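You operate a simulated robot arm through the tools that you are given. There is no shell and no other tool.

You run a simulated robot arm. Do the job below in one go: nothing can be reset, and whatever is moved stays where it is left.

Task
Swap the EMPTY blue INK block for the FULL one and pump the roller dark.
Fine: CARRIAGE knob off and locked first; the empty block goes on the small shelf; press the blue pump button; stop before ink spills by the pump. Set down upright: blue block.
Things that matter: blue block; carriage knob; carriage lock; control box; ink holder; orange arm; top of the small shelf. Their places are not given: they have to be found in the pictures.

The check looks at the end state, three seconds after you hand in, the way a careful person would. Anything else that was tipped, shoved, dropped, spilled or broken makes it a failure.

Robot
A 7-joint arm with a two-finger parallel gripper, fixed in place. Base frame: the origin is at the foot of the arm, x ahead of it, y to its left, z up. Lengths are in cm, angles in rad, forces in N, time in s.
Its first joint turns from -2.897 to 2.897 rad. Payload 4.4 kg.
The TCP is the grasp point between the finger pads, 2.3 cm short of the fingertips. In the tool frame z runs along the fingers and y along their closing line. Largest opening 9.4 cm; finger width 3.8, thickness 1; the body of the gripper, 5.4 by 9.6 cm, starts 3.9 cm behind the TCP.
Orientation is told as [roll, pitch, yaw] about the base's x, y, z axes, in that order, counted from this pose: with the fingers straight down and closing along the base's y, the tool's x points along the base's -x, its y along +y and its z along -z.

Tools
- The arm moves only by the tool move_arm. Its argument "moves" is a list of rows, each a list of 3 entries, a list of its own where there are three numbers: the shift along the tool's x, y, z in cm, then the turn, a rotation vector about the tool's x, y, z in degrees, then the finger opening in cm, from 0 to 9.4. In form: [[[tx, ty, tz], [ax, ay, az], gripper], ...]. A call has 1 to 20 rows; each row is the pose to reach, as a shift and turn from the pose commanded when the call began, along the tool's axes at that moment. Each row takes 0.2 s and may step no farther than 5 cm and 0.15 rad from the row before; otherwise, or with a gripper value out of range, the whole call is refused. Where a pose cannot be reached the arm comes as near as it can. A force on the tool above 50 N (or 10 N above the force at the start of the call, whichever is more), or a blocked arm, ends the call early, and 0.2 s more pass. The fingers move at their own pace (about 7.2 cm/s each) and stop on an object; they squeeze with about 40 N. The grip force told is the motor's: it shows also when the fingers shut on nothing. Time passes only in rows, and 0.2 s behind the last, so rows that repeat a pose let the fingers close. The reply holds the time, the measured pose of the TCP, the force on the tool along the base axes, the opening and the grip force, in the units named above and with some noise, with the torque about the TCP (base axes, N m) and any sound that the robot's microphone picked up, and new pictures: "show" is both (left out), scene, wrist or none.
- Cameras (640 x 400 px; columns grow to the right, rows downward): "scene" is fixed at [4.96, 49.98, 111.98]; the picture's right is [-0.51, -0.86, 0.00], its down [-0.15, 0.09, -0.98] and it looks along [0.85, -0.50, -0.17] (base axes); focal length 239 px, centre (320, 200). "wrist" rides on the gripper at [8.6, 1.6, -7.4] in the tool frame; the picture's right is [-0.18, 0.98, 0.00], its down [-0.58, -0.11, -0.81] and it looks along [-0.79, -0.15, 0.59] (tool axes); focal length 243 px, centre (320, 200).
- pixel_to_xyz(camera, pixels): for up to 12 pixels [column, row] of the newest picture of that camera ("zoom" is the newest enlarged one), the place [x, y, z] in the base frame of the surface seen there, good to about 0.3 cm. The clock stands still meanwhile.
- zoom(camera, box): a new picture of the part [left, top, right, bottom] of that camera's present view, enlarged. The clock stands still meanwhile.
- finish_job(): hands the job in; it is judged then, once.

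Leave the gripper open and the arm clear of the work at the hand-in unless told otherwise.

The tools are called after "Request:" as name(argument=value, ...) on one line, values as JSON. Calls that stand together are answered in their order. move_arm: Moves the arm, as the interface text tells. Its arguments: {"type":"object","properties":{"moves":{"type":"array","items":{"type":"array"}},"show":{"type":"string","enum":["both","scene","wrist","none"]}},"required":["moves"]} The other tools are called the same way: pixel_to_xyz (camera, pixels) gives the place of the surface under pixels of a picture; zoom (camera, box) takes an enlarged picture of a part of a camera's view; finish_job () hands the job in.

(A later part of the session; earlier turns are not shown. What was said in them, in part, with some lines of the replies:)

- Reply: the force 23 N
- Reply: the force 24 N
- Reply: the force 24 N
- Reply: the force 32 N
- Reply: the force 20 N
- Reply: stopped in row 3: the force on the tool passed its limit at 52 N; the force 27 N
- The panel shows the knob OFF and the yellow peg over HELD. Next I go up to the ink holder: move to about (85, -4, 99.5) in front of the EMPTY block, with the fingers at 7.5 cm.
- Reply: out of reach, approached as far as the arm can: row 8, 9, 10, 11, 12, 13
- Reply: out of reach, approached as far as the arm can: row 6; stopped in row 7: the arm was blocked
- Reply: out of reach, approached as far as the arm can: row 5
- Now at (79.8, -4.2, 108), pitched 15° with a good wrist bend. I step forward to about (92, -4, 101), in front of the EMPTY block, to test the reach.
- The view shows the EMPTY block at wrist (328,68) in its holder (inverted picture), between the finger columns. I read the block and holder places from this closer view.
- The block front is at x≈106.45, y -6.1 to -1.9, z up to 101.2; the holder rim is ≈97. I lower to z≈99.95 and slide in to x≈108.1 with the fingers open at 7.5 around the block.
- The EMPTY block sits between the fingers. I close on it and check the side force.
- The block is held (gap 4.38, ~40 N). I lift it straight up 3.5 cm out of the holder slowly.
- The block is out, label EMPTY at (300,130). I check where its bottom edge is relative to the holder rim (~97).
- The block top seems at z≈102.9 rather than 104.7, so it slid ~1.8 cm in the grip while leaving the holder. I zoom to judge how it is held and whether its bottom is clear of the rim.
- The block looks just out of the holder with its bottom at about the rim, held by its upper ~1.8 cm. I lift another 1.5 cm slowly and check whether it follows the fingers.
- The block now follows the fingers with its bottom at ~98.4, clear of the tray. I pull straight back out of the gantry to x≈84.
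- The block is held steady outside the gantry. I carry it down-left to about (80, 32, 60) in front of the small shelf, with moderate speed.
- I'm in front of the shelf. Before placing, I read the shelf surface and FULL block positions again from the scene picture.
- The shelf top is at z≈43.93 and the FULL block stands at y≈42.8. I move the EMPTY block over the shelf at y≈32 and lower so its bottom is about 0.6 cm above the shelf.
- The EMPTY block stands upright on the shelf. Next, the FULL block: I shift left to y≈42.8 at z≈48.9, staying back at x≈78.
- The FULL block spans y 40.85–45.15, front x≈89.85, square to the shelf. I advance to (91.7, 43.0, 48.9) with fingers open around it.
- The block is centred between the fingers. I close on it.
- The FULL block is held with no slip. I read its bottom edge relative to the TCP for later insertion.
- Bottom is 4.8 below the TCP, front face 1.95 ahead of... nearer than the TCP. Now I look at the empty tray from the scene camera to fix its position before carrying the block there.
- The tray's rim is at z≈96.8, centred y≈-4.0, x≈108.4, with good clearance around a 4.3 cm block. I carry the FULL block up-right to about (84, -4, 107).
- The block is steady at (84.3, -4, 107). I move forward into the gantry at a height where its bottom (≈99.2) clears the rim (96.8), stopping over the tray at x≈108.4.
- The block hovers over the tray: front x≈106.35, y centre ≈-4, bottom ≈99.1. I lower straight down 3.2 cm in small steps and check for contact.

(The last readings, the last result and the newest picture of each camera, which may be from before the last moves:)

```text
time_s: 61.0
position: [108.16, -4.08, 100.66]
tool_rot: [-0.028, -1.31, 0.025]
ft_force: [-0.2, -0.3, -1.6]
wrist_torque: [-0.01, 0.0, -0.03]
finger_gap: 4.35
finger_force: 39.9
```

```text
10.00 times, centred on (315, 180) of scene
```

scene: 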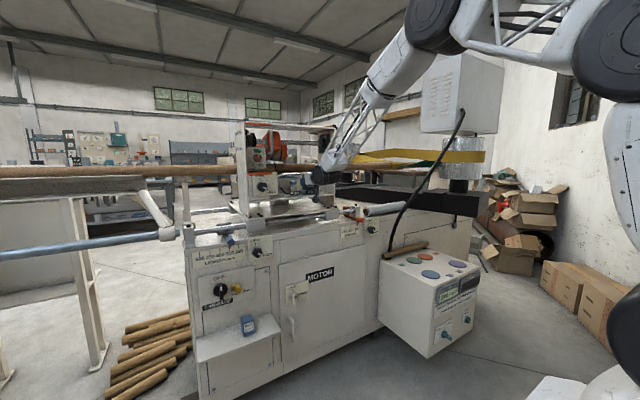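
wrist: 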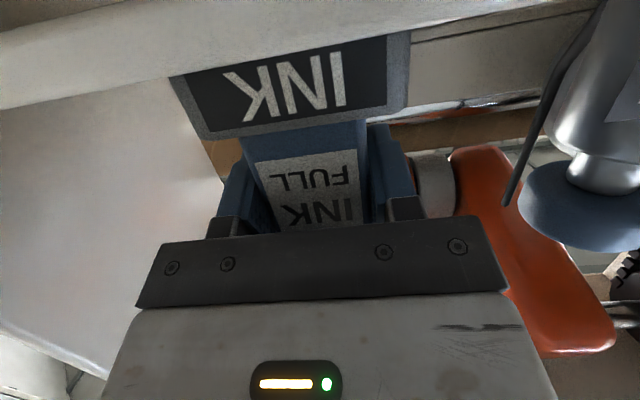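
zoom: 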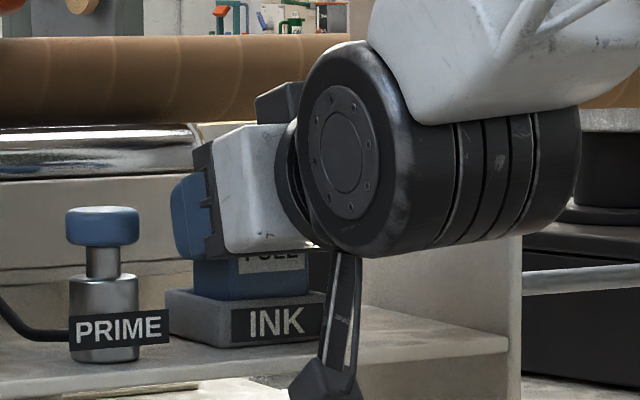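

The block enters the tray with no side force. I continue down in 0.15 cm steps, up to 0.9 cm, watching for seating force.

Request:
move_arm(moves=[[[0.15, 0, 0.04], [0, 0, 0], 3.2], [[0.29, 0, 0.08], [0, 0, 0], 3.2], [[0.43, 0, 0.12], [0, 0, 0], 3.2], [[0.58, 0, 0.15], [0, 0, 0], 3.2], [[0.72, 0, 0.19], [0, 0, 0], 3.2], [[0.82, 0, 0.22], [0, 0, 0], 3.2], [[0.82, 0, 0.22], [0, 0, 0], 3.2]])

Request:
zoom(camera="scene", box=[290, 160, 340, 200])

```text
time_s: 62.5
position: [108.32, -4.09, 99.86]
tool_rot: [-0.027, -1.309, 0.027]
ft_force: [-0.8, 0.4, -1.7]
wrist_torque: [-0.01, -0.03, -0.03]
finger_gap: 4.37
finger_force: 40.3
```

scene: 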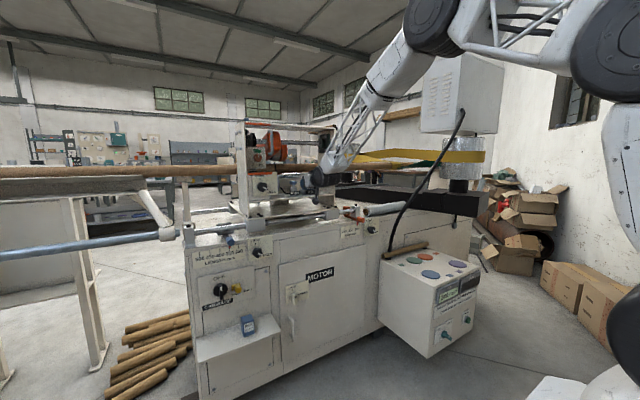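
wrist: 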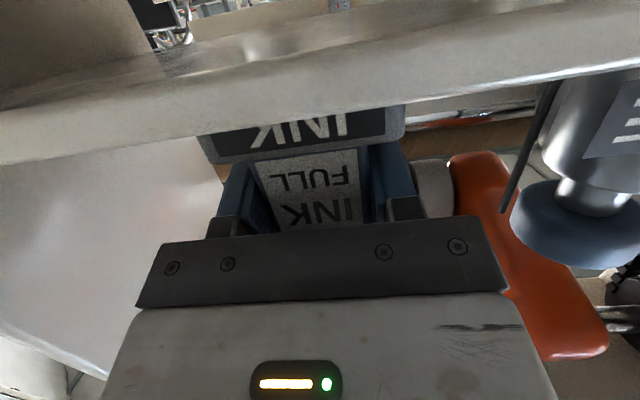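

```text
10.00 times, centred on (315, 180) of scene
```

zoom: 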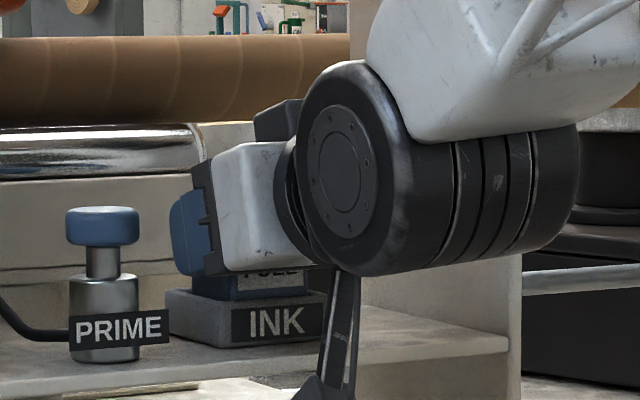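

No contact yet at TCP z 99.86. I go down a bit further in 0.08 cm steps (fingers still above the rim).

Request:
move_arm(moves=[[[0.08, 0, 0.02], [0, 0, 0], 3.2], [[0.155, 0, 0.04], [0, 0, 0], 3.2], [[0.23, 0, 0.06], [0, 0, 0], 3.2], [[0.23, 0, 0.06], [0, 0, 0], 3.2]], show="wrist")

```text
time_s: 63.5
position: [108.44, -4.09, 99.65]
tool_rot: [-0.027, -1.311, 0.025]
ft_force: [-0.3, -0.7, 0.8]
wrist_torque: [0.05, 0.03, 0.0]
finger_gap: 4.36
finger_force: 39.5
```

wrist: 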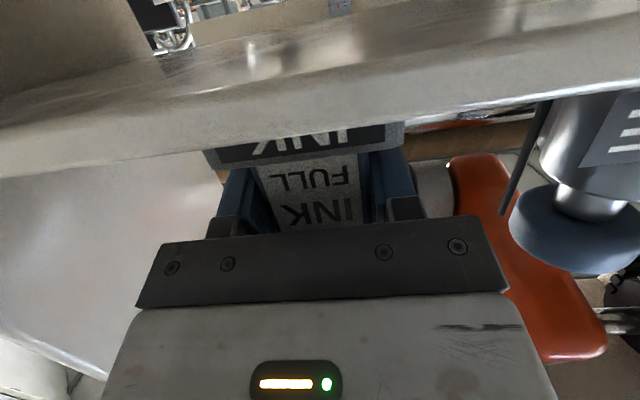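

The vertical force changed from -1.7 to +0.8: the bottom just touches. I press 0.1 cm more, then open the fingers.

Request:
move_arm(moves=[[[0.08, 0, 0.02], [0, 0, 0], 3.2], [[0.1, 0, 0.03], [0, 0, 0], 3.2], [[0.1, 0, 0.03], [0, 0, 0], 3.2]], show="none")

```text
time_s: 64.3
position: [108.13, -4.13, 99.62]
tool_rot: [-0.028, -1.311, 0.026]
ft_force: [0.7, 3.1, 12.8]
wrist_torque: [0.5, 0.03, -0.03]
finger_gap: 4.34
finger_force: 40.0
```

Seated firmly (12.8 N). I open the fingers to 7 cm and retract straight back.

Request:
move_arm(moves=[[[0, 0, 0], [0, 0, 0], 5.5], [[0, 0, 0], [0, 0, 0], 7], [[-0.1, 0, -0.03], [0, 0, 0], 7], [[0.29, 0, -1.48], [0, 0, 0], 7], [[0.93, 0, -3.89], [0, 0, 0], 7], [[1.96, 0, -7.76], [0, 0, 0], 7], [[3.0, 0, -11.63], [0, 0, 0], 7], [[4.0, 0, -15.5], [0, 0, 0], 7]])

Request:
zoom(camera="scene", box=[250, 120, 350, 200])

Request:
zoom(camera="wrist", box=[230, 0, 510, 170])

```text
time_s: 66.2
position: [92.05, -3.95, 99.52]
tool_rot: [-0.03, -1.309, 0.026]
ft_force: [-0.5, 0.1, -0.4]
wrist_torque: [0.0, -0.02, -0.01]
finger_gap: 6.98
finger_force: 0.1
```

scene: 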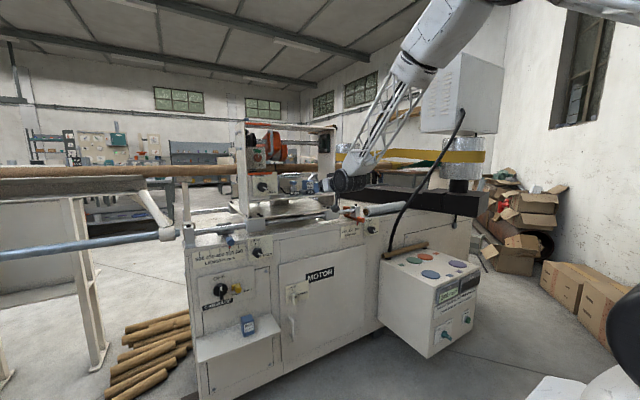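
wrist: 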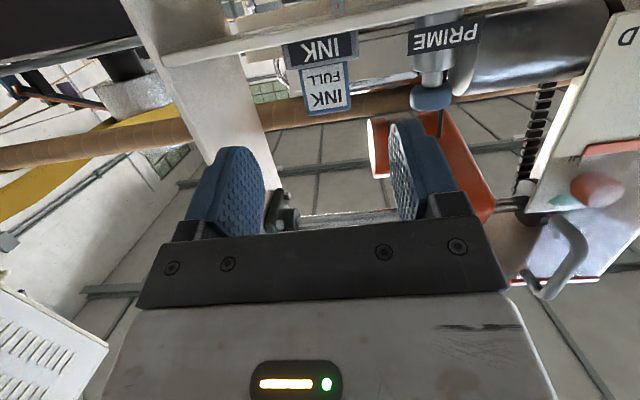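

```text
5.00 times, centred on (300, 160) of scene
```

zoom: 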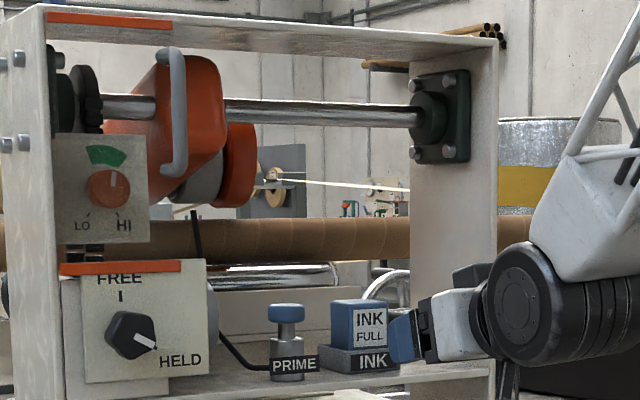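

```text
2.29 times, centred on (370, 85) of wrist
```

zoom: 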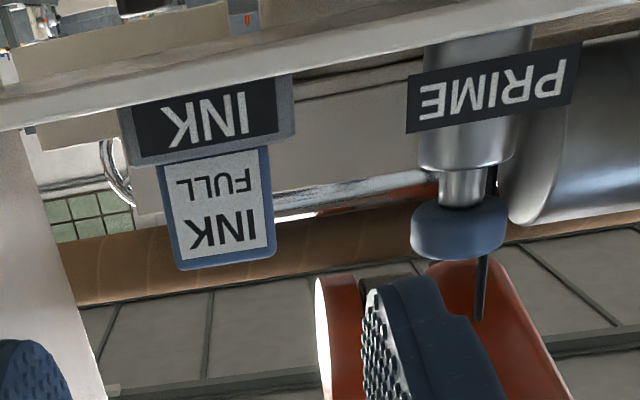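

The FULL block sits in the tray. Now the PRIME pump: I read the blue cap's place and the neighbouring panel edges.

Request:
pixel_to_xyz(camera="zoom", pixels=[[418, 230], [440, 230], [460, 235], [480, 232], [500, 225], [455, 255], [465, 190], [465, 150], [600, 150], [350, 320], [222, 262], [330, 320]])

Request:
zoom(camera="scene", box=[260, 125, 310, 200])

```text
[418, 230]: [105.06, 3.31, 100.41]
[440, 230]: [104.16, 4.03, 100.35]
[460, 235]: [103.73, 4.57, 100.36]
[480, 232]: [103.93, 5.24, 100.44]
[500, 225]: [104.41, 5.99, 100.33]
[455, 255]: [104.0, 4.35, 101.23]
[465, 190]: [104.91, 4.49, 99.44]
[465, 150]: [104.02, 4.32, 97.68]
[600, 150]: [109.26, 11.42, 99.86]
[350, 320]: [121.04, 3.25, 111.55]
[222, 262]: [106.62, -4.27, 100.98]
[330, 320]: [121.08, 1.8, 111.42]
```

```text
5.33 times, centred on (285, 162) of scene
```

zoom: 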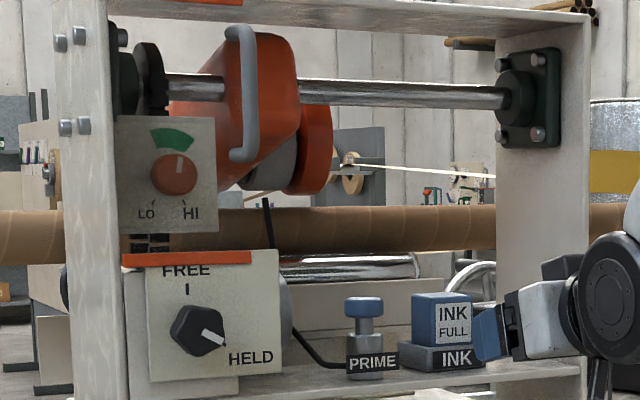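

Request:
pixel_to_xyz(camera="zoom", pixels=[[363, 299], [352, 300], [375, 300], [363, 312], [363, 328], [363, 342], [278, 320], [213, 180], [245, 150], [262, 180], [270, 165], [360, 372]])

```text
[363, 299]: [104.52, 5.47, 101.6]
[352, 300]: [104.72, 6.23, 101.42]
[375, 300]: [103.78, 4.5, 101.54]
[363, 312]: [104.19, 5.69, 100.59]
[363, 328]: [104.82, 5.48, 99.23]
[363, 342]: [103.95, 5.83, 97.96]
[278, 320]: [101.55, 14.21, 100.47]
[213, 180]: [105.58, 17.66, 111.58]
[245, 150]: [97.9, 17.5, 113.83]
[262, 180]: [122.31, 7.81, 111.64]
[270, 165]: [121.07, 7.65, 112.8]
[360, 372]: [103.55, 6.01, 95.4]
```

The cap centre is about (105.2, 4.7), top z≈101.7, with ~1.2 cm of stem. I close the fingers, rise and shift to y≈4.7, then move forward above the cap at z≈106.5.

Request:
move_arm(moves=[[[-2.4, 2.9, -0.65], [0, 0, 0], 4], [[-4.9, 5.8, -1.3], [0, 0, 0], 1], [[-7.3, 8.6, -1.95], [0, 0, 0], 0], [[-7.8, 8.6, 0.5], [0, 0, 0], 0], [[-8.5, 8.6, 3.5], [0, 0, 0], 0], [[-9.2, 8.6, 6.6], [0, 0, 0], 0], [[-9.89, 8.6, 9.73], [0, 0, 0], 0], [[-9.89, 8.6, 9.73], [0, 0, 0], 0]])

Request:
zoom(camera="scene", box=[250, 120, 350, 200])

```text
time_s: 68.0
position: [104.1, 4.42, 106.8]
tool_rot: [-0.027, -1.311, 0.024]
ft_force: [0.0, -0.7, 0.4]
wrist_torque: [-0.01, 0.0, 0.01]
finger_gap: 0.01
finger_force: 39.9
```

scene: 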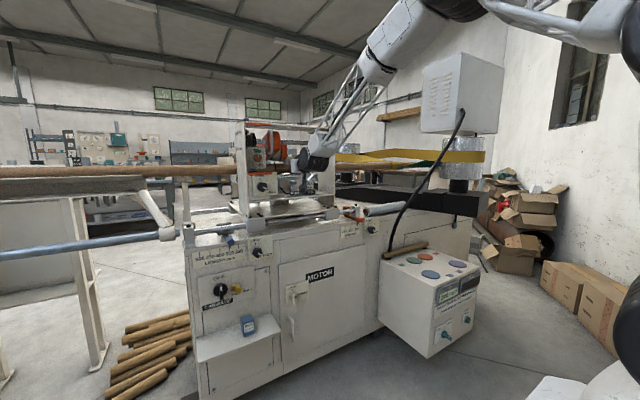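
wrist: 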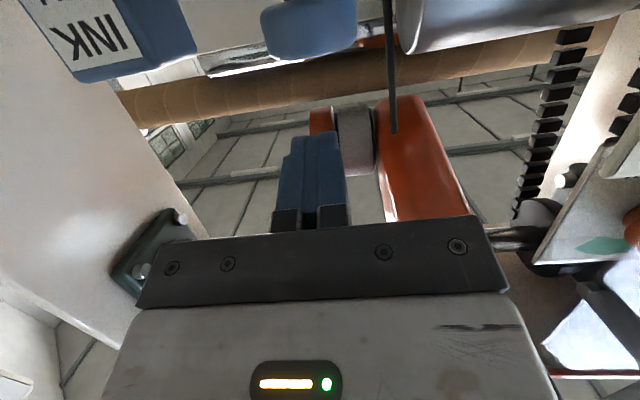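

```text
5.00 times, centred on (300, 160) of scene
```

zoom: 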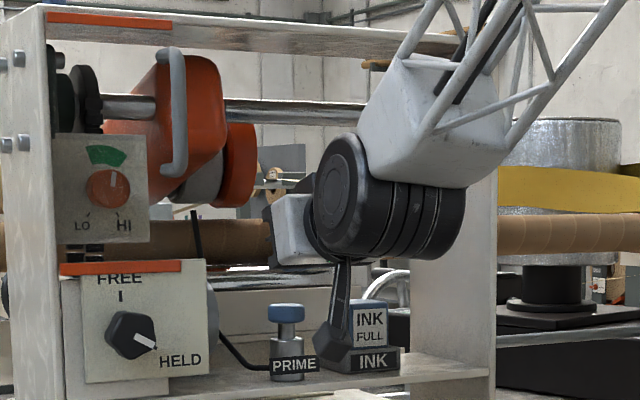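

I'm above the cap with the fingers closed; the grey roller is visible at wrist (355,140). I lower to just above the cap.

Request:
move_arm(moves=[[[0.74, 0.1, 0.2], [0, 0, 0], 0], [[1.48, 0.15, 0.39], [0, 0, 0], 0], [[2.22, 0.15, 0.59], [0, 0, 0], 0]])

Request:
zoom(camera="scene", box=[270, 140, 330, 200])

```text
time_s: 68.8
position: [104.11, 4.59, 104.39]
tool_rot: [-0.027, -1.312, 0.027]
ft_force: [0.1, 0.0, 0.8]
wrist_torque: [0.03, -0.01, 0.0]
finger_gap: 0.01
finger_force: 39.6
```

scene: 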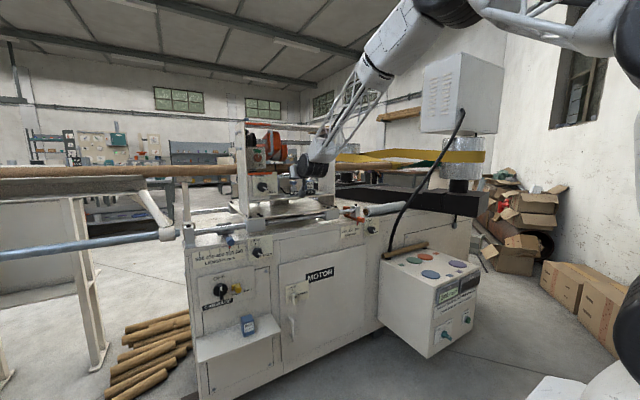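
wrist: 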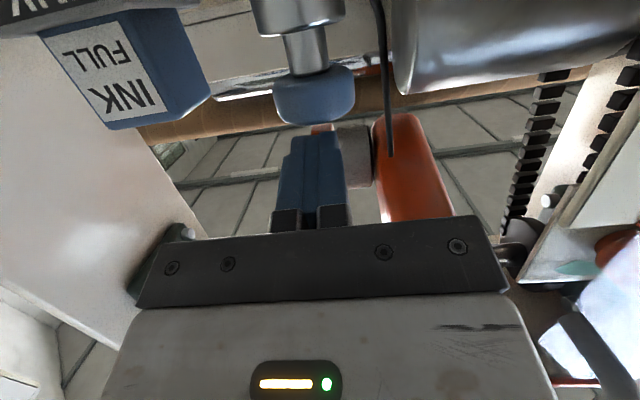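

```text
6.67 times, centred on (300, 170) of scene
```

zoom: 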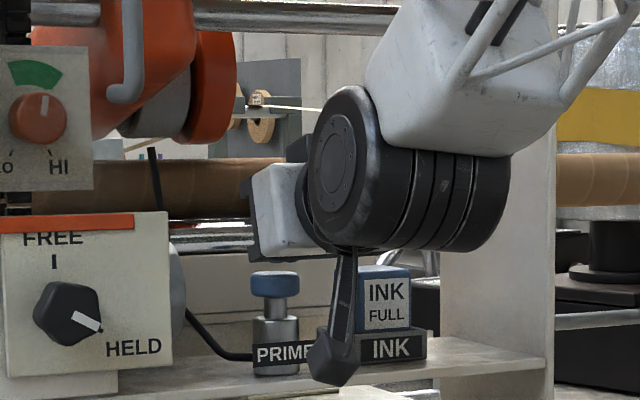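

The closed fingertips are just above the cap. I lower in small steps and watch the force and the roller.

Request:
move_arm(moves=[[[0.15, 0, 0.04], [0, 0, 0], 0], [[0.29, 0, 0.08], [0, 0, 0], 0], [[0.43, 0, 0.12], [0, 0, 0], 0]], show="wrist")

```text
time_s: 69.5
position: [104.19, 4.62, 103.89]
tool_rot: [-0.028, -1.311, 0.026]
ft_force: [0.6, 0.6, -0.1]
wrist_torque: [0.0, -0.01, 0.0]
finger_gap: 0.01
finger_force: 39.7
```

wrist: 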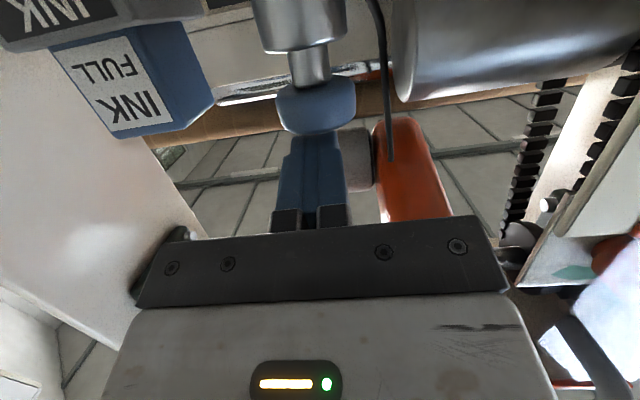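

No contact yet. I continue down 0.4 cm.

Request:
move_arm(moves=[[[0.1, 0, 0.03], [0, 0, 0], 0], [[0.2, 0, 0.05], [0, 0, 0], 0], [[0.3, 0, 0.08], [0, 0, 0], 0], [[0.39, 0, 0.1], [0, 0, 0], 0]], show="wrist")

```text
time_s: 70.5
position: [104.2, 4.68, 103.65]
tool_rot: [-0.028, -1.311, 0.024]
ft_force: [0.8, 0.7, 2.7]
wrist_torque: [-0.01, -0.05, 0.02]
finger_gap: 0.0
finger_force: 39.7
```

wrist: 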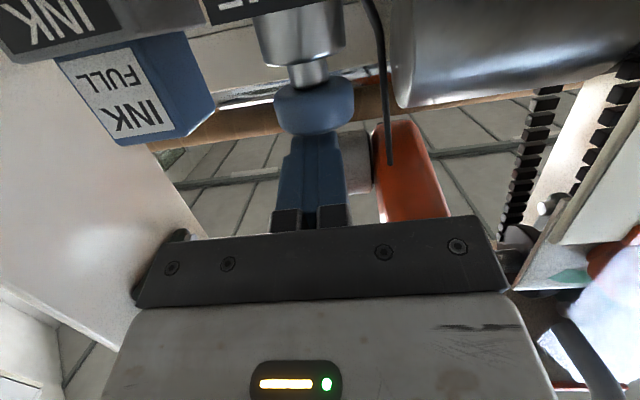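

Contact (2.7 N). I press further by 0.4 cm.

Request:
move_arm(moves=[[[0.13, 0, 0.03], [0, 0, 0], 0], [[0.26, 0, 0.07], [0, 0, 0], 0], [[0.39, 0, 0.1], [0, 0, 0], 0]], show="both")

Request:
zoom(camera="scene", box=[270, 140, 330, 200])

```text
time_s: 71.3
position: [104.33, 4.69, 103.21]
tool_rot: [-0.027, -1.311, 0.025]
ft_force: [-1.2, 1.6, 4.1]
wrist_torque: [0.0, -0.05, 0.02]
finger_gap: 0.01
finger_force: 39.8
```

scene: 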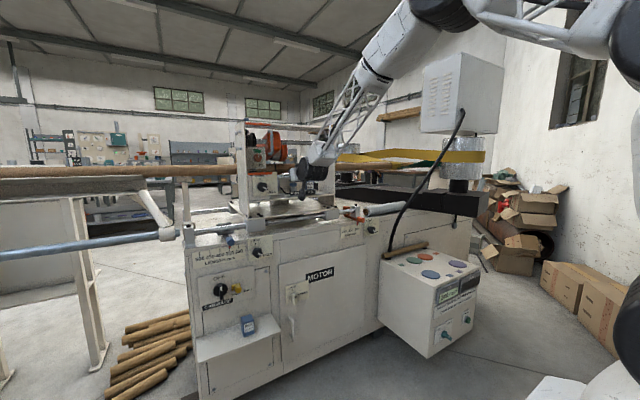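
wrist: 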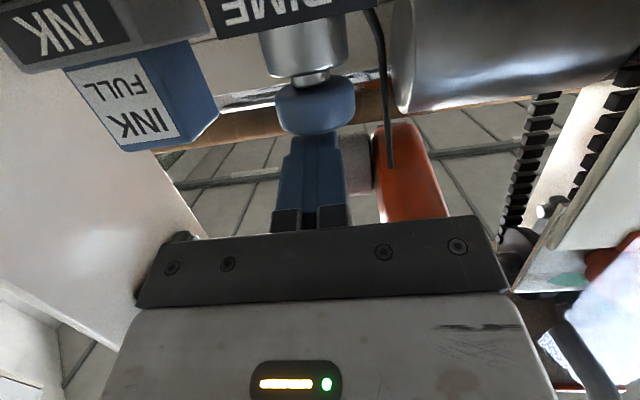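

```text
6.67 times, centred on (300, 170) of scene
```

zoom: 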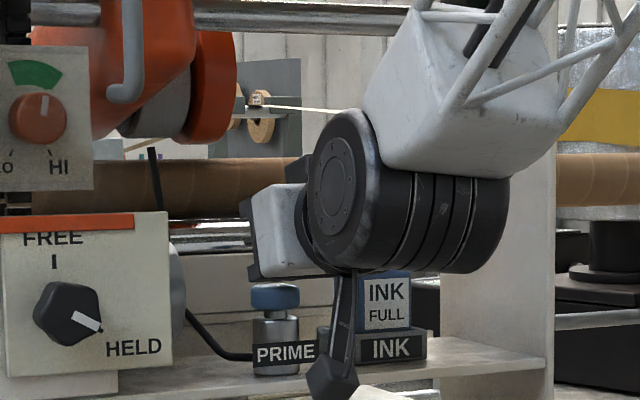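

The cap is about half down with a light spring; the roller is still grey. I press to the end of the stroke in 0.12 cm steps.

Request:
move_arm(moves=[[[0.12, 0, 0.03], [0, 0, 0], 0], [[0.24, 0, 0.06], [0, 0, 0], 0], [[0.36, 0, 0.095], [0, 0, 0], 0]], show="both")

Request:
zoom(camera="scene", box=[270, 140, 330, 200])

```text
time_s: 72.2
position: [104.16, 4.65, 102.82]
tool_rot: [-0.027, -1.311, 0.026]
ft_force: [0.5, 1.3, 5.8]
wrist_torque: [0.07, -0.11, 0.03]
finger_gap: 0.01
finger_force: 40.3
```

scene: 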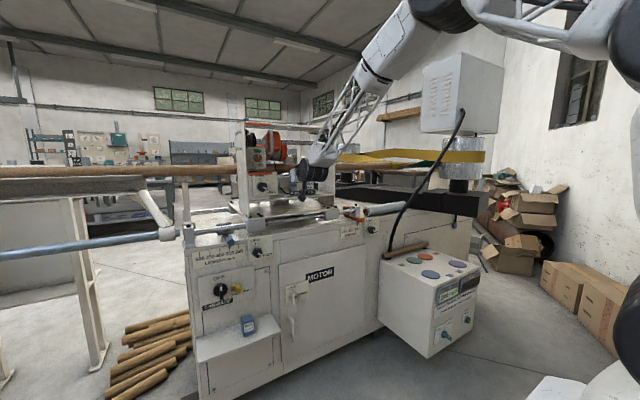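
wrist: 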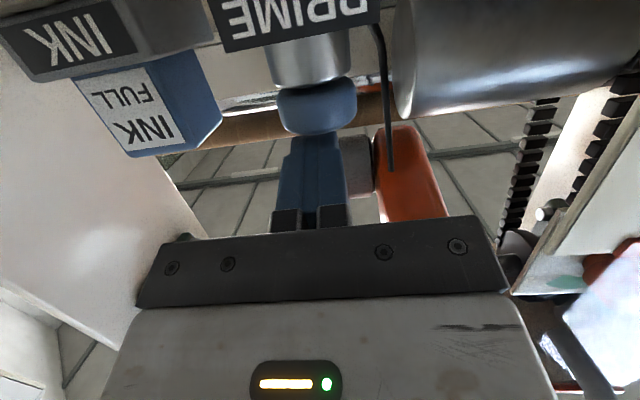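

```text
6.67 times, centred on (300, 170) of scene
```

zoom: 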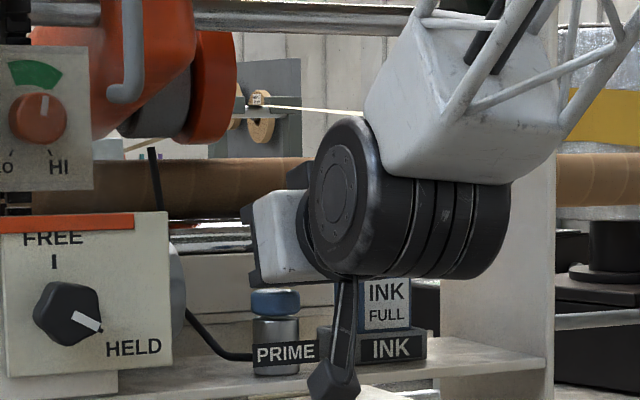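

The cap is at the bottom of its stroke. I zoom closely on the roller to compare its shade before releasing.

Request:
zoom(camera="scene", box=[275, 145, 310, 170])

Request:
zoom(camera="wrist", box=[320, 110, 460, 210])

```text
16.00 times, centred on (292, 158) of scene
```

zoom: 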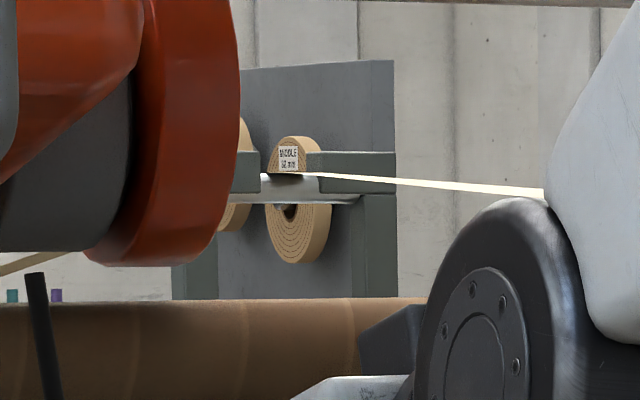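

```text
4.00 times, centred on (390, 160) of wrist
```

zoom: 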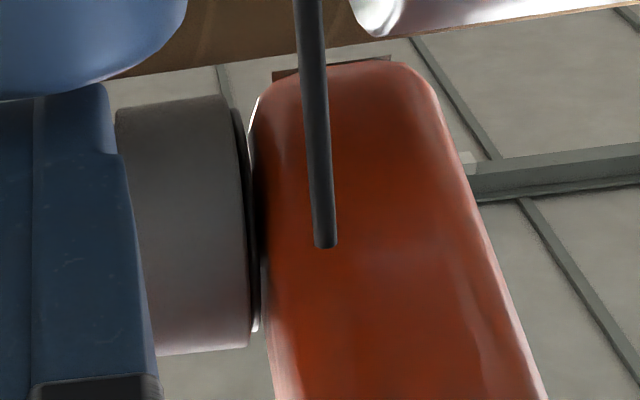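

The roller has become darker than the earlier pale grey. I release the cap (rise 1.6 cm) and look at the roller and the pump surroundings.

Request:
move_arm(moves=[[[-0.4, 0, -0.11], [0, 0, 0], 0], [[-1.0, 0, -0.27], [0, 0, 0], 0], [[-1.55, 0, -0.41], [0, 0, 0], 0]], show="both")

Request:
zoom(camera="scene", box=[275, 145, 310, 170])

Request:
zoom(camera="scene", box=[270, 140, 330, 200])

Request:
zoom(camera="wrist", box=[320, 110, 460, 210])

```text
time_s: 73.0
position: [104.13, 4.69, 104.25]
tool_rot: [-0.026, -1.31, 0.025]
ft_force: [0.1, 0.2, -0.3]
wrist_torque: [-0.01, -0.01, 0.01]
finger_gap: 0.02
finger_force: 40.1
```

scene: 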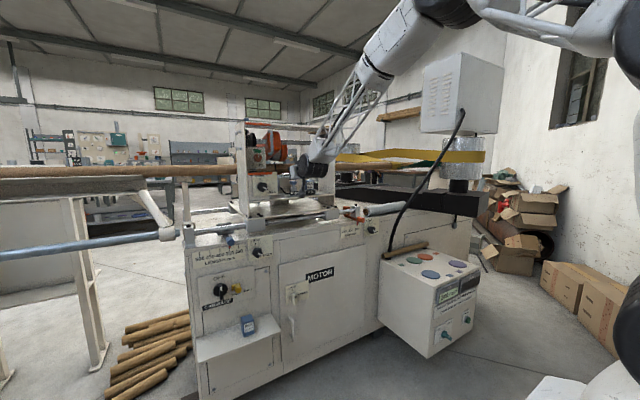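
wrist: 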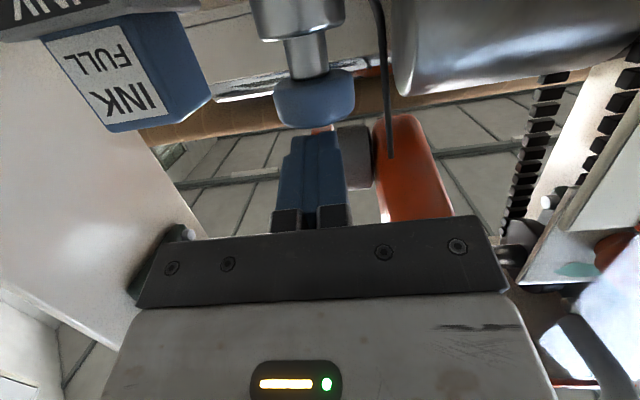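

```text
16.00 times, centred on (292, 158) of scene
```

zoom: 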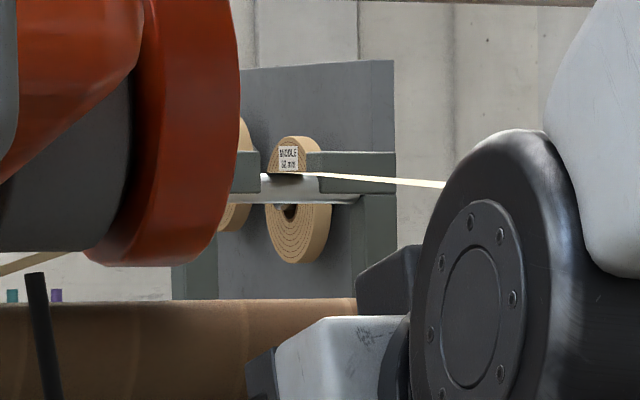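

```text
6.67 times, centred on (300, 170) of scene
```

zoom: 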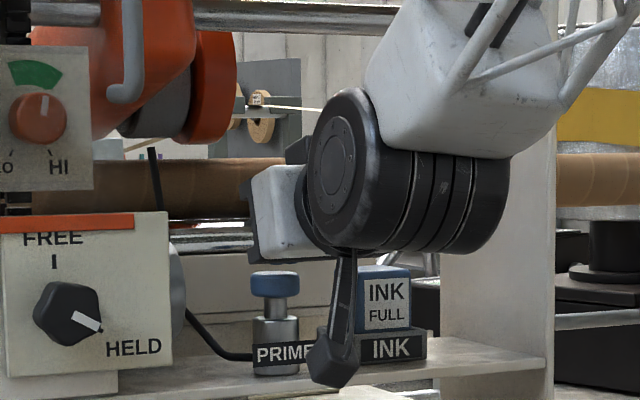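

```text
4.00 times, centred on (390, 160) of wrist
```

zoom: 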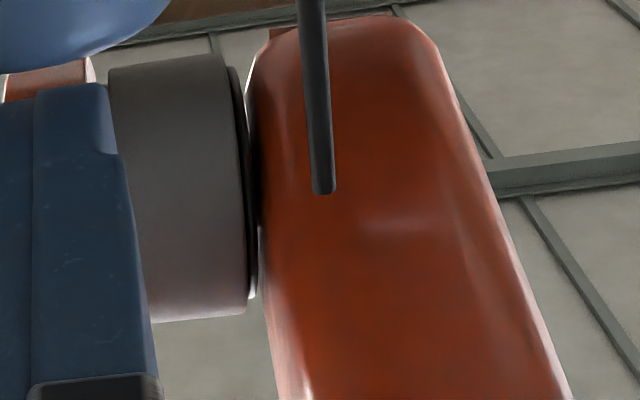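

After one stroke the roller is visibly darker (mid-dark grey), and no spill shows by the pump. I make one more full stroke in one call, then compare.

Request:
move_arm(moves=[[[0.48, 0, 0.13], [0, 0, 0], 0], [[0.87, 0, 0.23], [0, 0, 0], 0], [[1.25, 0, 0.33], [0, 0, 0], 0], [[1.52, 0, 0.405], [0, 0, 0], 0], [[1.0, 0, 0.27], [0, 0, 0], 0], [[0.4, 0, 0.11], [0, 0, 0], 0], [[0, 0, 0], [0, 0, 0], 0]], show="both")

Request:
zoom(camera="scene", box=[275, 145, 310, 170])

Request:
zoom(camera="scene", box=[270, 140, 330, 200])

Request:
zoom(camera="wrist", box=[320, 110, 460, 210])

```text
time_s: 74.5
position: [104.12, 4.77, 104.21]
tool_rot: [-0.025, -1.31, 0.023]
ft_force: [0.4, -0.4, -0.3]
wrist_torque: [-0.03, 0.01, 0.0]
finger_gap: 0.01
finger_force: 39.9
```

scene: 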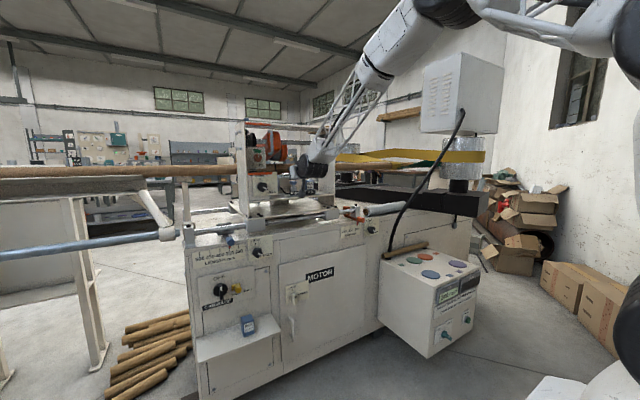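
wrist: 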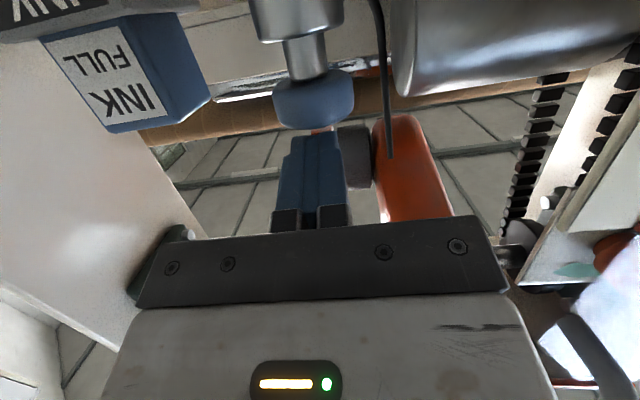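

```text
16.00 times, centred on (292, 158) of scene
```

zoom: 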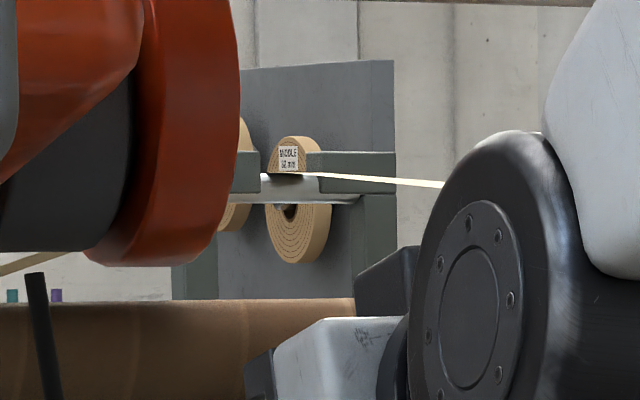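

```text
6.67 times, centred on (300, 170) of scene
```

zoom: 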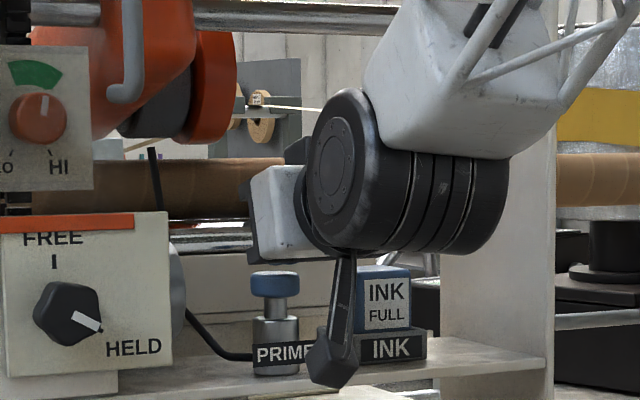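

```text
4.00 times, centred on (390, 160) of wrist
```

zoom: 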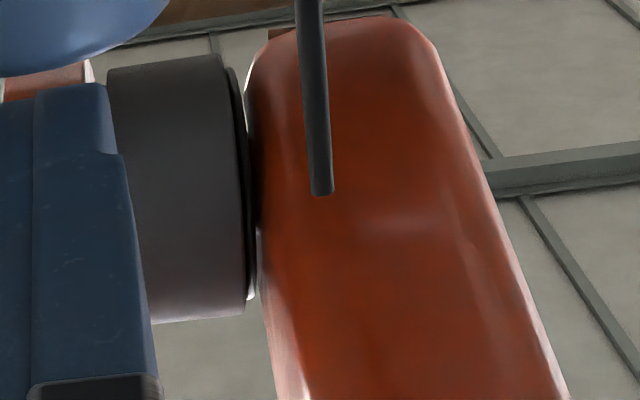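

Darker again (about #3a grey), and no ink around the pump. One more stroke, then compare again.

Request:
move_arm(moves=[[[0.48, 0, 0.13], [0, 0, 0], 0], [[0.87, 0, 0.23], [0, 0, 0], 0], [[1.25, 0, 0.33], [0, 0, 0], 0], [[1.52, 0, 0.405], [0, 0, 0], 0], [[1.0, 0, 0.27], [0, 0, 0], 0], [[0.4, 0, 0.11], [0, 0, 0], 0], [[0, 0, 0], [0, 0, 0], 0]], show="both")

Request:
zoom(camera="scene", box=[275, 145, 310, 170])

Request:
zoom(camera="scene", box=[270, 140, 330, 200])

Request:
zoom(camera="wrist", box=[320, 110, 460, 210])

```text
time_s: 76.2
position: [104.2, 4.72, 104.36]
tool_rot: [-0.028, -1.309, 0.025]
ft_force: [0.3, 0.2, -0.9]
wrist_torque: [-0.01, 0.01, 0.0]
finger_gap: 0.0
finger_force: 39.5
```

scene: 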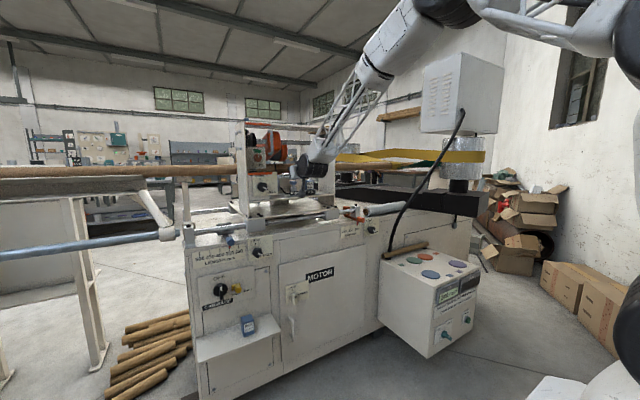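
wrist: 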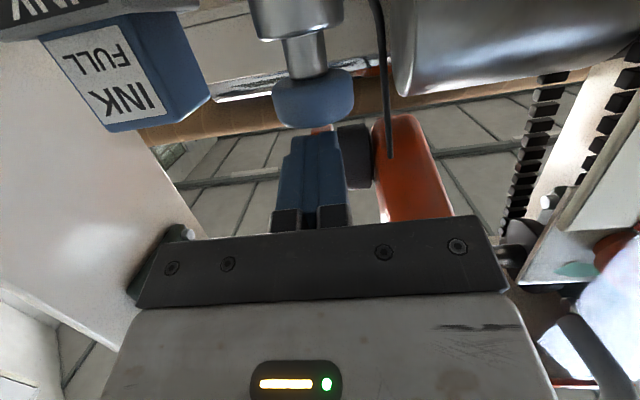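

```text
16.00 times, centred on (292, 158) of scene
```

zoom: 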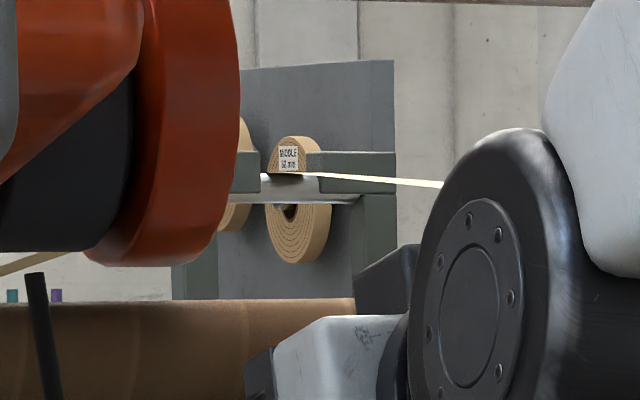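

```text
6.67 times, centred on (300, 170) of scene
```

zoom: 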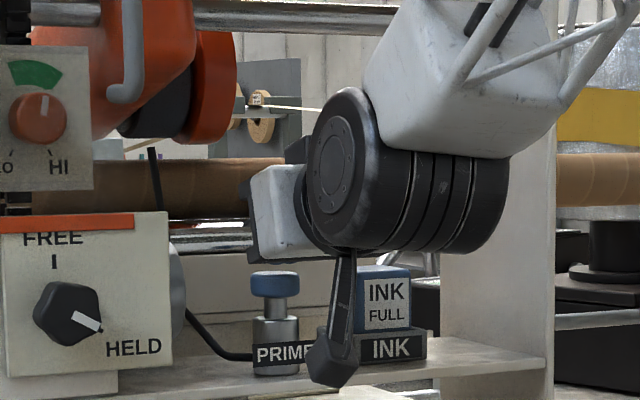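

```text
4.00 times, centred on (390, 160) of wrist
```

zoom: 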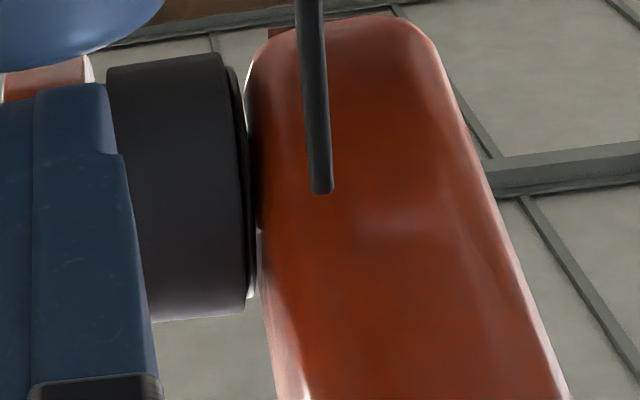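

The roller is now dark (about #2a). To judge if it is fully dark, I take a very close reference picture of the roller, and of the pump base for any spill.

Request:
zoom(camera="scene", box=[272, 150, 288, 160])

Request:
zoom(camera="scene", box=[295, 178, 325, 200])

Request:
zoom(camera="wrist", box=[220, 0, 400, 110])

```text
16.00 times, centred on (280, 155) of scene
```

zoom: 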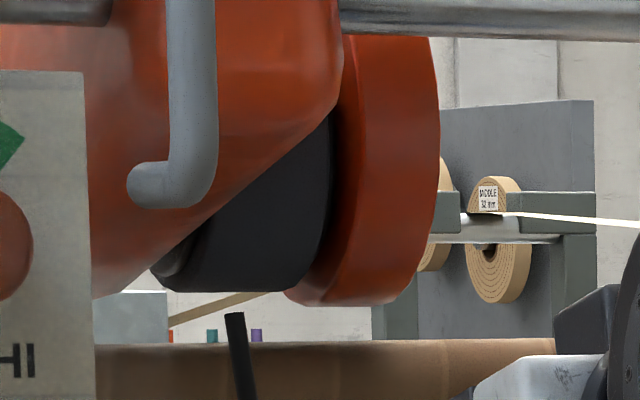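

```text
16.00 times, centred on (310, 189) of scene
```

zoom: 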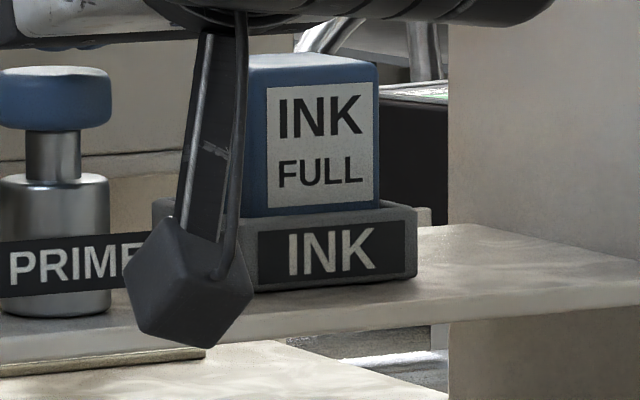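

```text
3.56 times, centred on (310, 55) of wrist
```

zoom: 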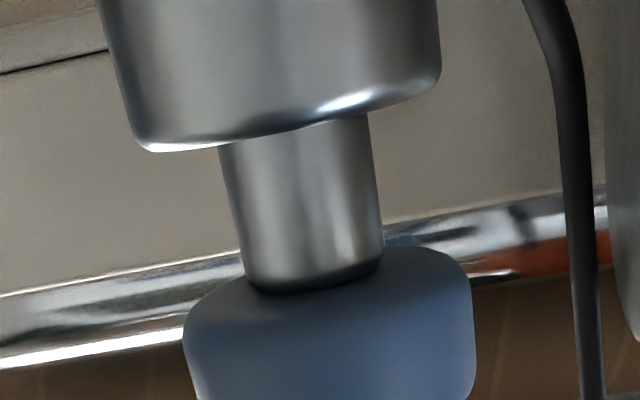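

The roller looks nearly black but each stroke still darkened it by an equal step, so it may not be fully dark yet; the pump area is clean. I make one more identical short stroke and look carefully for saturation or any spill.

Request:
move_arm(moves=[[[0.48, 0, 0.13], [0, 0, 0], 0], [[0.87, 0, 0.23], [0, 0, 0], 0], [[1.25, 0, 0.33], [0, 0, 0], 0], [[1.52, 0, 0.405], [0, 0, 0], 0], [[1.0, 0, 0.27], [0, 0, 0], 0], [[0.4, 0, 0.11], [0, 0, 0], 0], [[0, 0, 0], [0, 0, 0], 0]], show="both")

Request:
zoom(camera="scene", box=[272, 150, 288, 160])

Request:
zoom(camera="scene", box=[295, 178, 325, 200])

Request:
zoom(camera="wrist", box=[320, 110, 460, 210])

```text
time_s: 77.8
position: [104.07, 4.64, 104.36]
tool_rot: [-0.025, -1.31, 0.022]
ft_force: [0.0, -0.2, -0.2]
wrist_torque: [-0.01, 0.02, -0.01]
finger_gap: 0.02
finger_force: 40.1
```

scene: 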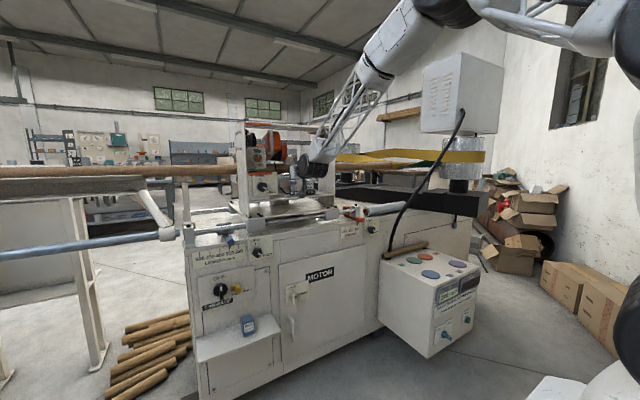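
wrist: 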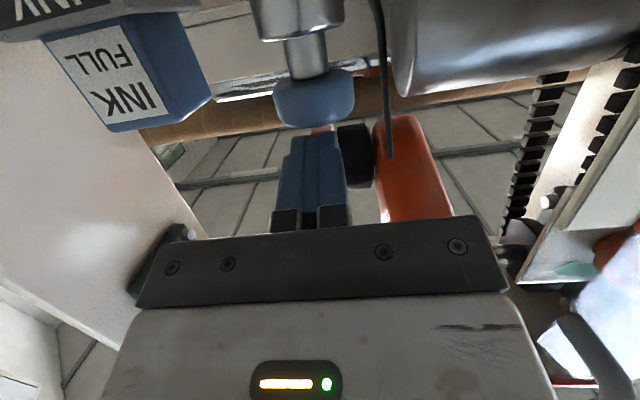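

```text
16.00 times, centred on (280, 155) of scene
```

zoom: 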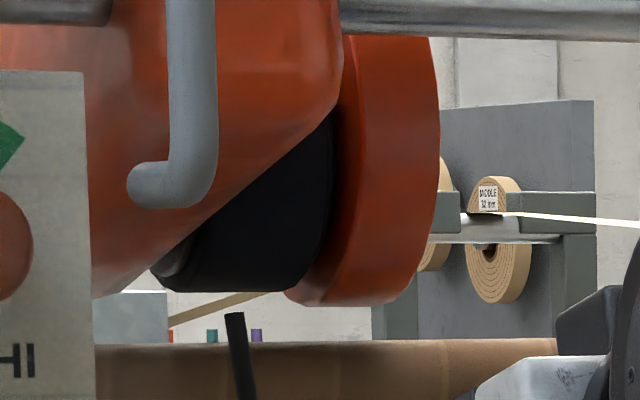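

```text
16.00 times, centred on (310, 189) of scene
```

zoom: 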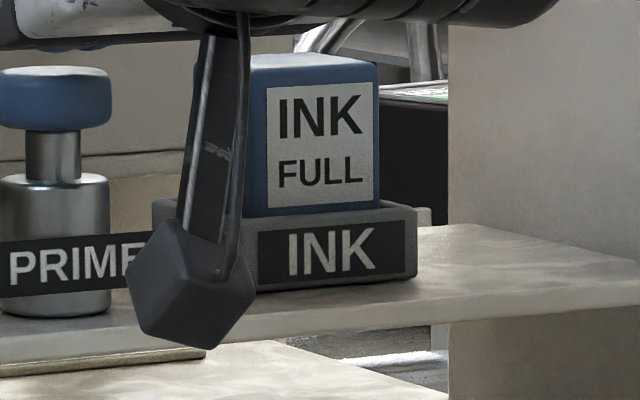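

```text
4.00 times, centred on (390, 160) of wrist
```

zoom: 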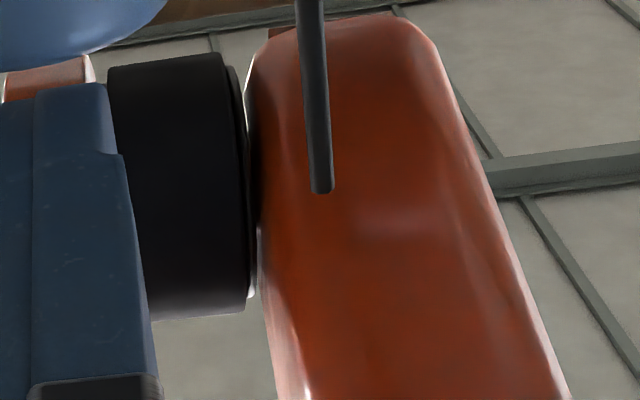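

The roller is now truly black, and no ink shows by the pump. I stop pumping: rise 1.5 cm and back straight out of the gantry.

Request:
move_arm(moves=[[[-0.7, 0, -0.2], [0, 0, 0], 0], [[-1.45, 0, -0.385], [0, 0, 0], 0], [[-0.6, 0, -3.6], [0, 0, 0], 0], [[0.5, 0, -7.7], [0, 0, 0], 0], [[1.5, 0, -11.6], [0, 0, 0], 0], [[2.6, 0, -15.6], [0, 0, 0], 0], [[3.69, 0, -19.7], [0, 0, 0], 0]])

Request:
zoom(camera="scene", box=[250, 120, 340, 205])

Request:
zoom(camera="wrist", box=[200, 0, 480, 170])

Request:
zoom(camera="scene", box=[190, 260, 290, 360])

```text
time_s: 79.3
position: [84.17, 4.62, 105.82]
tool_rot: [-0.027, -1.309, 0.025]
ft_force: [1.1, 0.6, -0.3]
wrist_torque: [0.01, -0.01, 0.02]
finger_gap: 0.0
finger_force: 39.7
```

scene: 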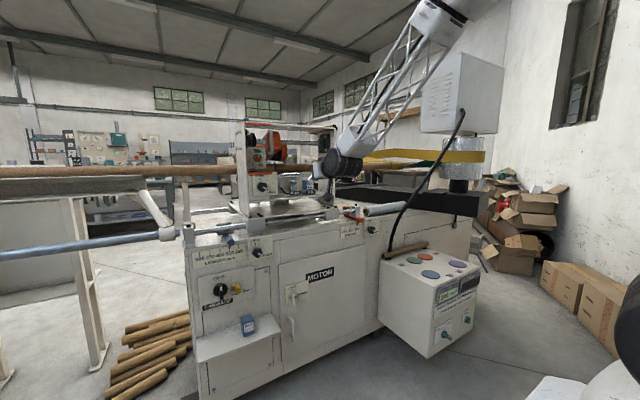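
wrist: 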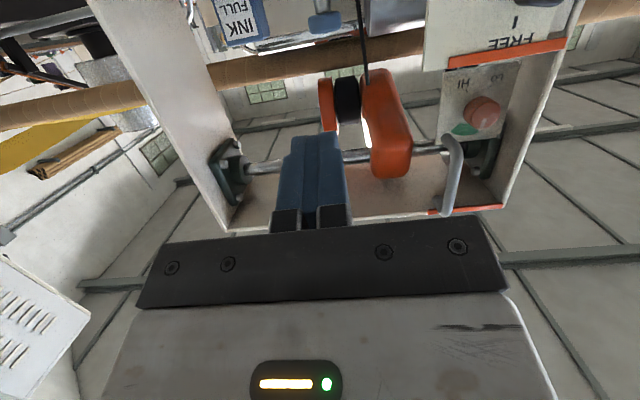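

```text
4.71 times, centred on (295, 162) of scene
```

zoom: 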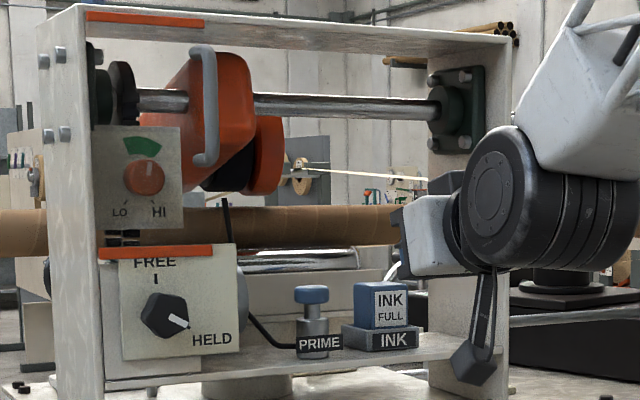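

```text
2.29 times, centred on (340, 85) of wrist
```

zoom: 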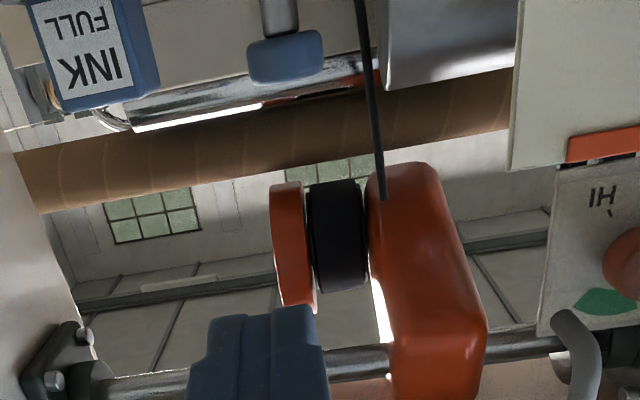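

```text
4.00 times, centred on (240, 310) of scene
```

zoom: 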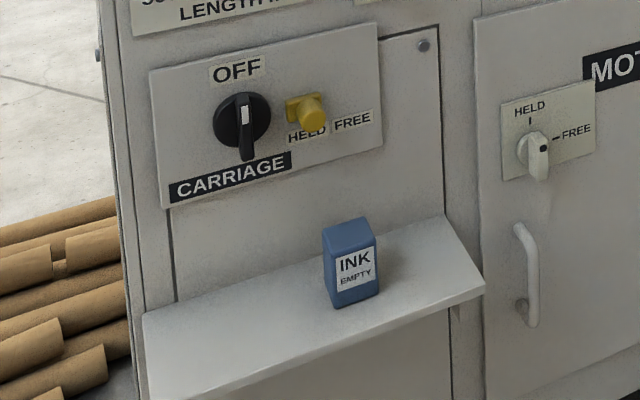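

The roller is black, the shelf by the pump is clean, the EMPTY block is upright on the small shelf, and the knob and lock are OFF/HELD. I check the FULL block's seating height, then open the gripper and move the arm clear.

Request:
move_arm(moves=[[[-0.9, -0.7, -2.7], [0, 0, 0], 3], [[-2.0, -1.5, -6], [0, 0, 0], 6], [[-3.2, -2.3, -9.5], [0, 0, 0], 9], [[-4.65, -3, -13.65], [0, 0, 0], 9.4], [[-4.65, -3, -13.65], [0, 0, 0], 9.4]])

Request:
zoom(camera="scene", box=[280, 165, 330, 200])

```text
time_s: 80.5
position: [72.26, 1.68, 113.86]
tool_rot: [-0.028, -1.311, 0.026]
ft_force: [0.6, 0.9, -0.5]
wrist_torque: [-0.01, -0.02, -0.03]
finger_gap: 9.38
finger_force: 0.1
```

scene: 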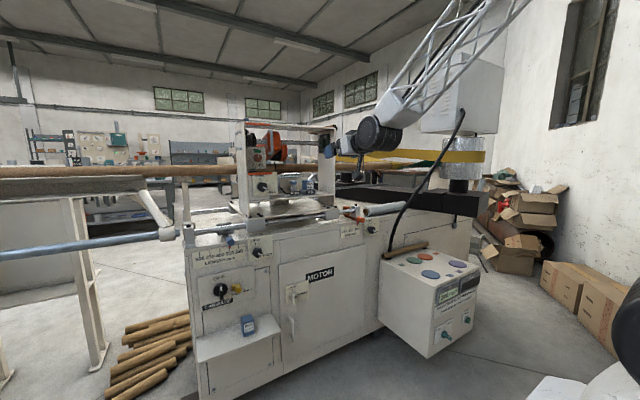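
wrist: 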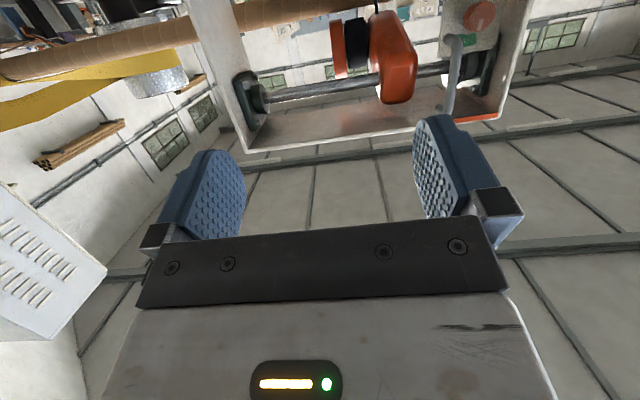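

```text
11.43 times, centred on (305, 182) of scene
```

zoom: 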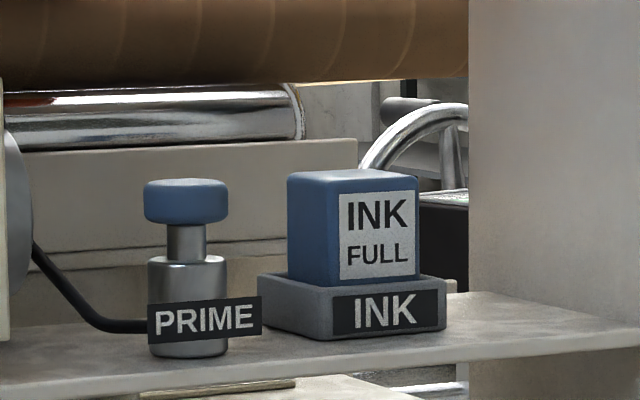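

The FULL block sits level in the tray just as the EMPTY one did, and the area by the pump is clean. The roller is black, the knob is OFF and locked, and the EMPTY block stands upright on the small shelf. The arm is clear with the gripper open, so I hand in.

Request:
finish_job()

```text
The job is handed in.
```

I swapped the ink blocks and pumped the roller black, then handed in the job. I have not seen the result of the check.

- **Carriage:** the CARRIAGE knob is at OFF, and the yellow lock is pushed to its end stop at HELD. I did both before touching the blocks.
- **Blocks:** the EMPTY block stands upright on the small shelf. The FULL block sits level in the ink holder at the same height the EMPTY one had.
- **Slip:** the EMPTY block slid about 1.8 cm in the grip as it came out of the holder. It did not slip again after that.
- **Pump:** I pressed the blue pump button four times. Each press darkened the roller visibly, and after the fourth it looked black. No ink showed around the pump in the last pictures.
- **Arm:** it is clear of the machine with the gripper fully open. Nothing else looked moved or tipped.

How many presses count as dark enough was my judgement from the roller's shade. The task gave no count.
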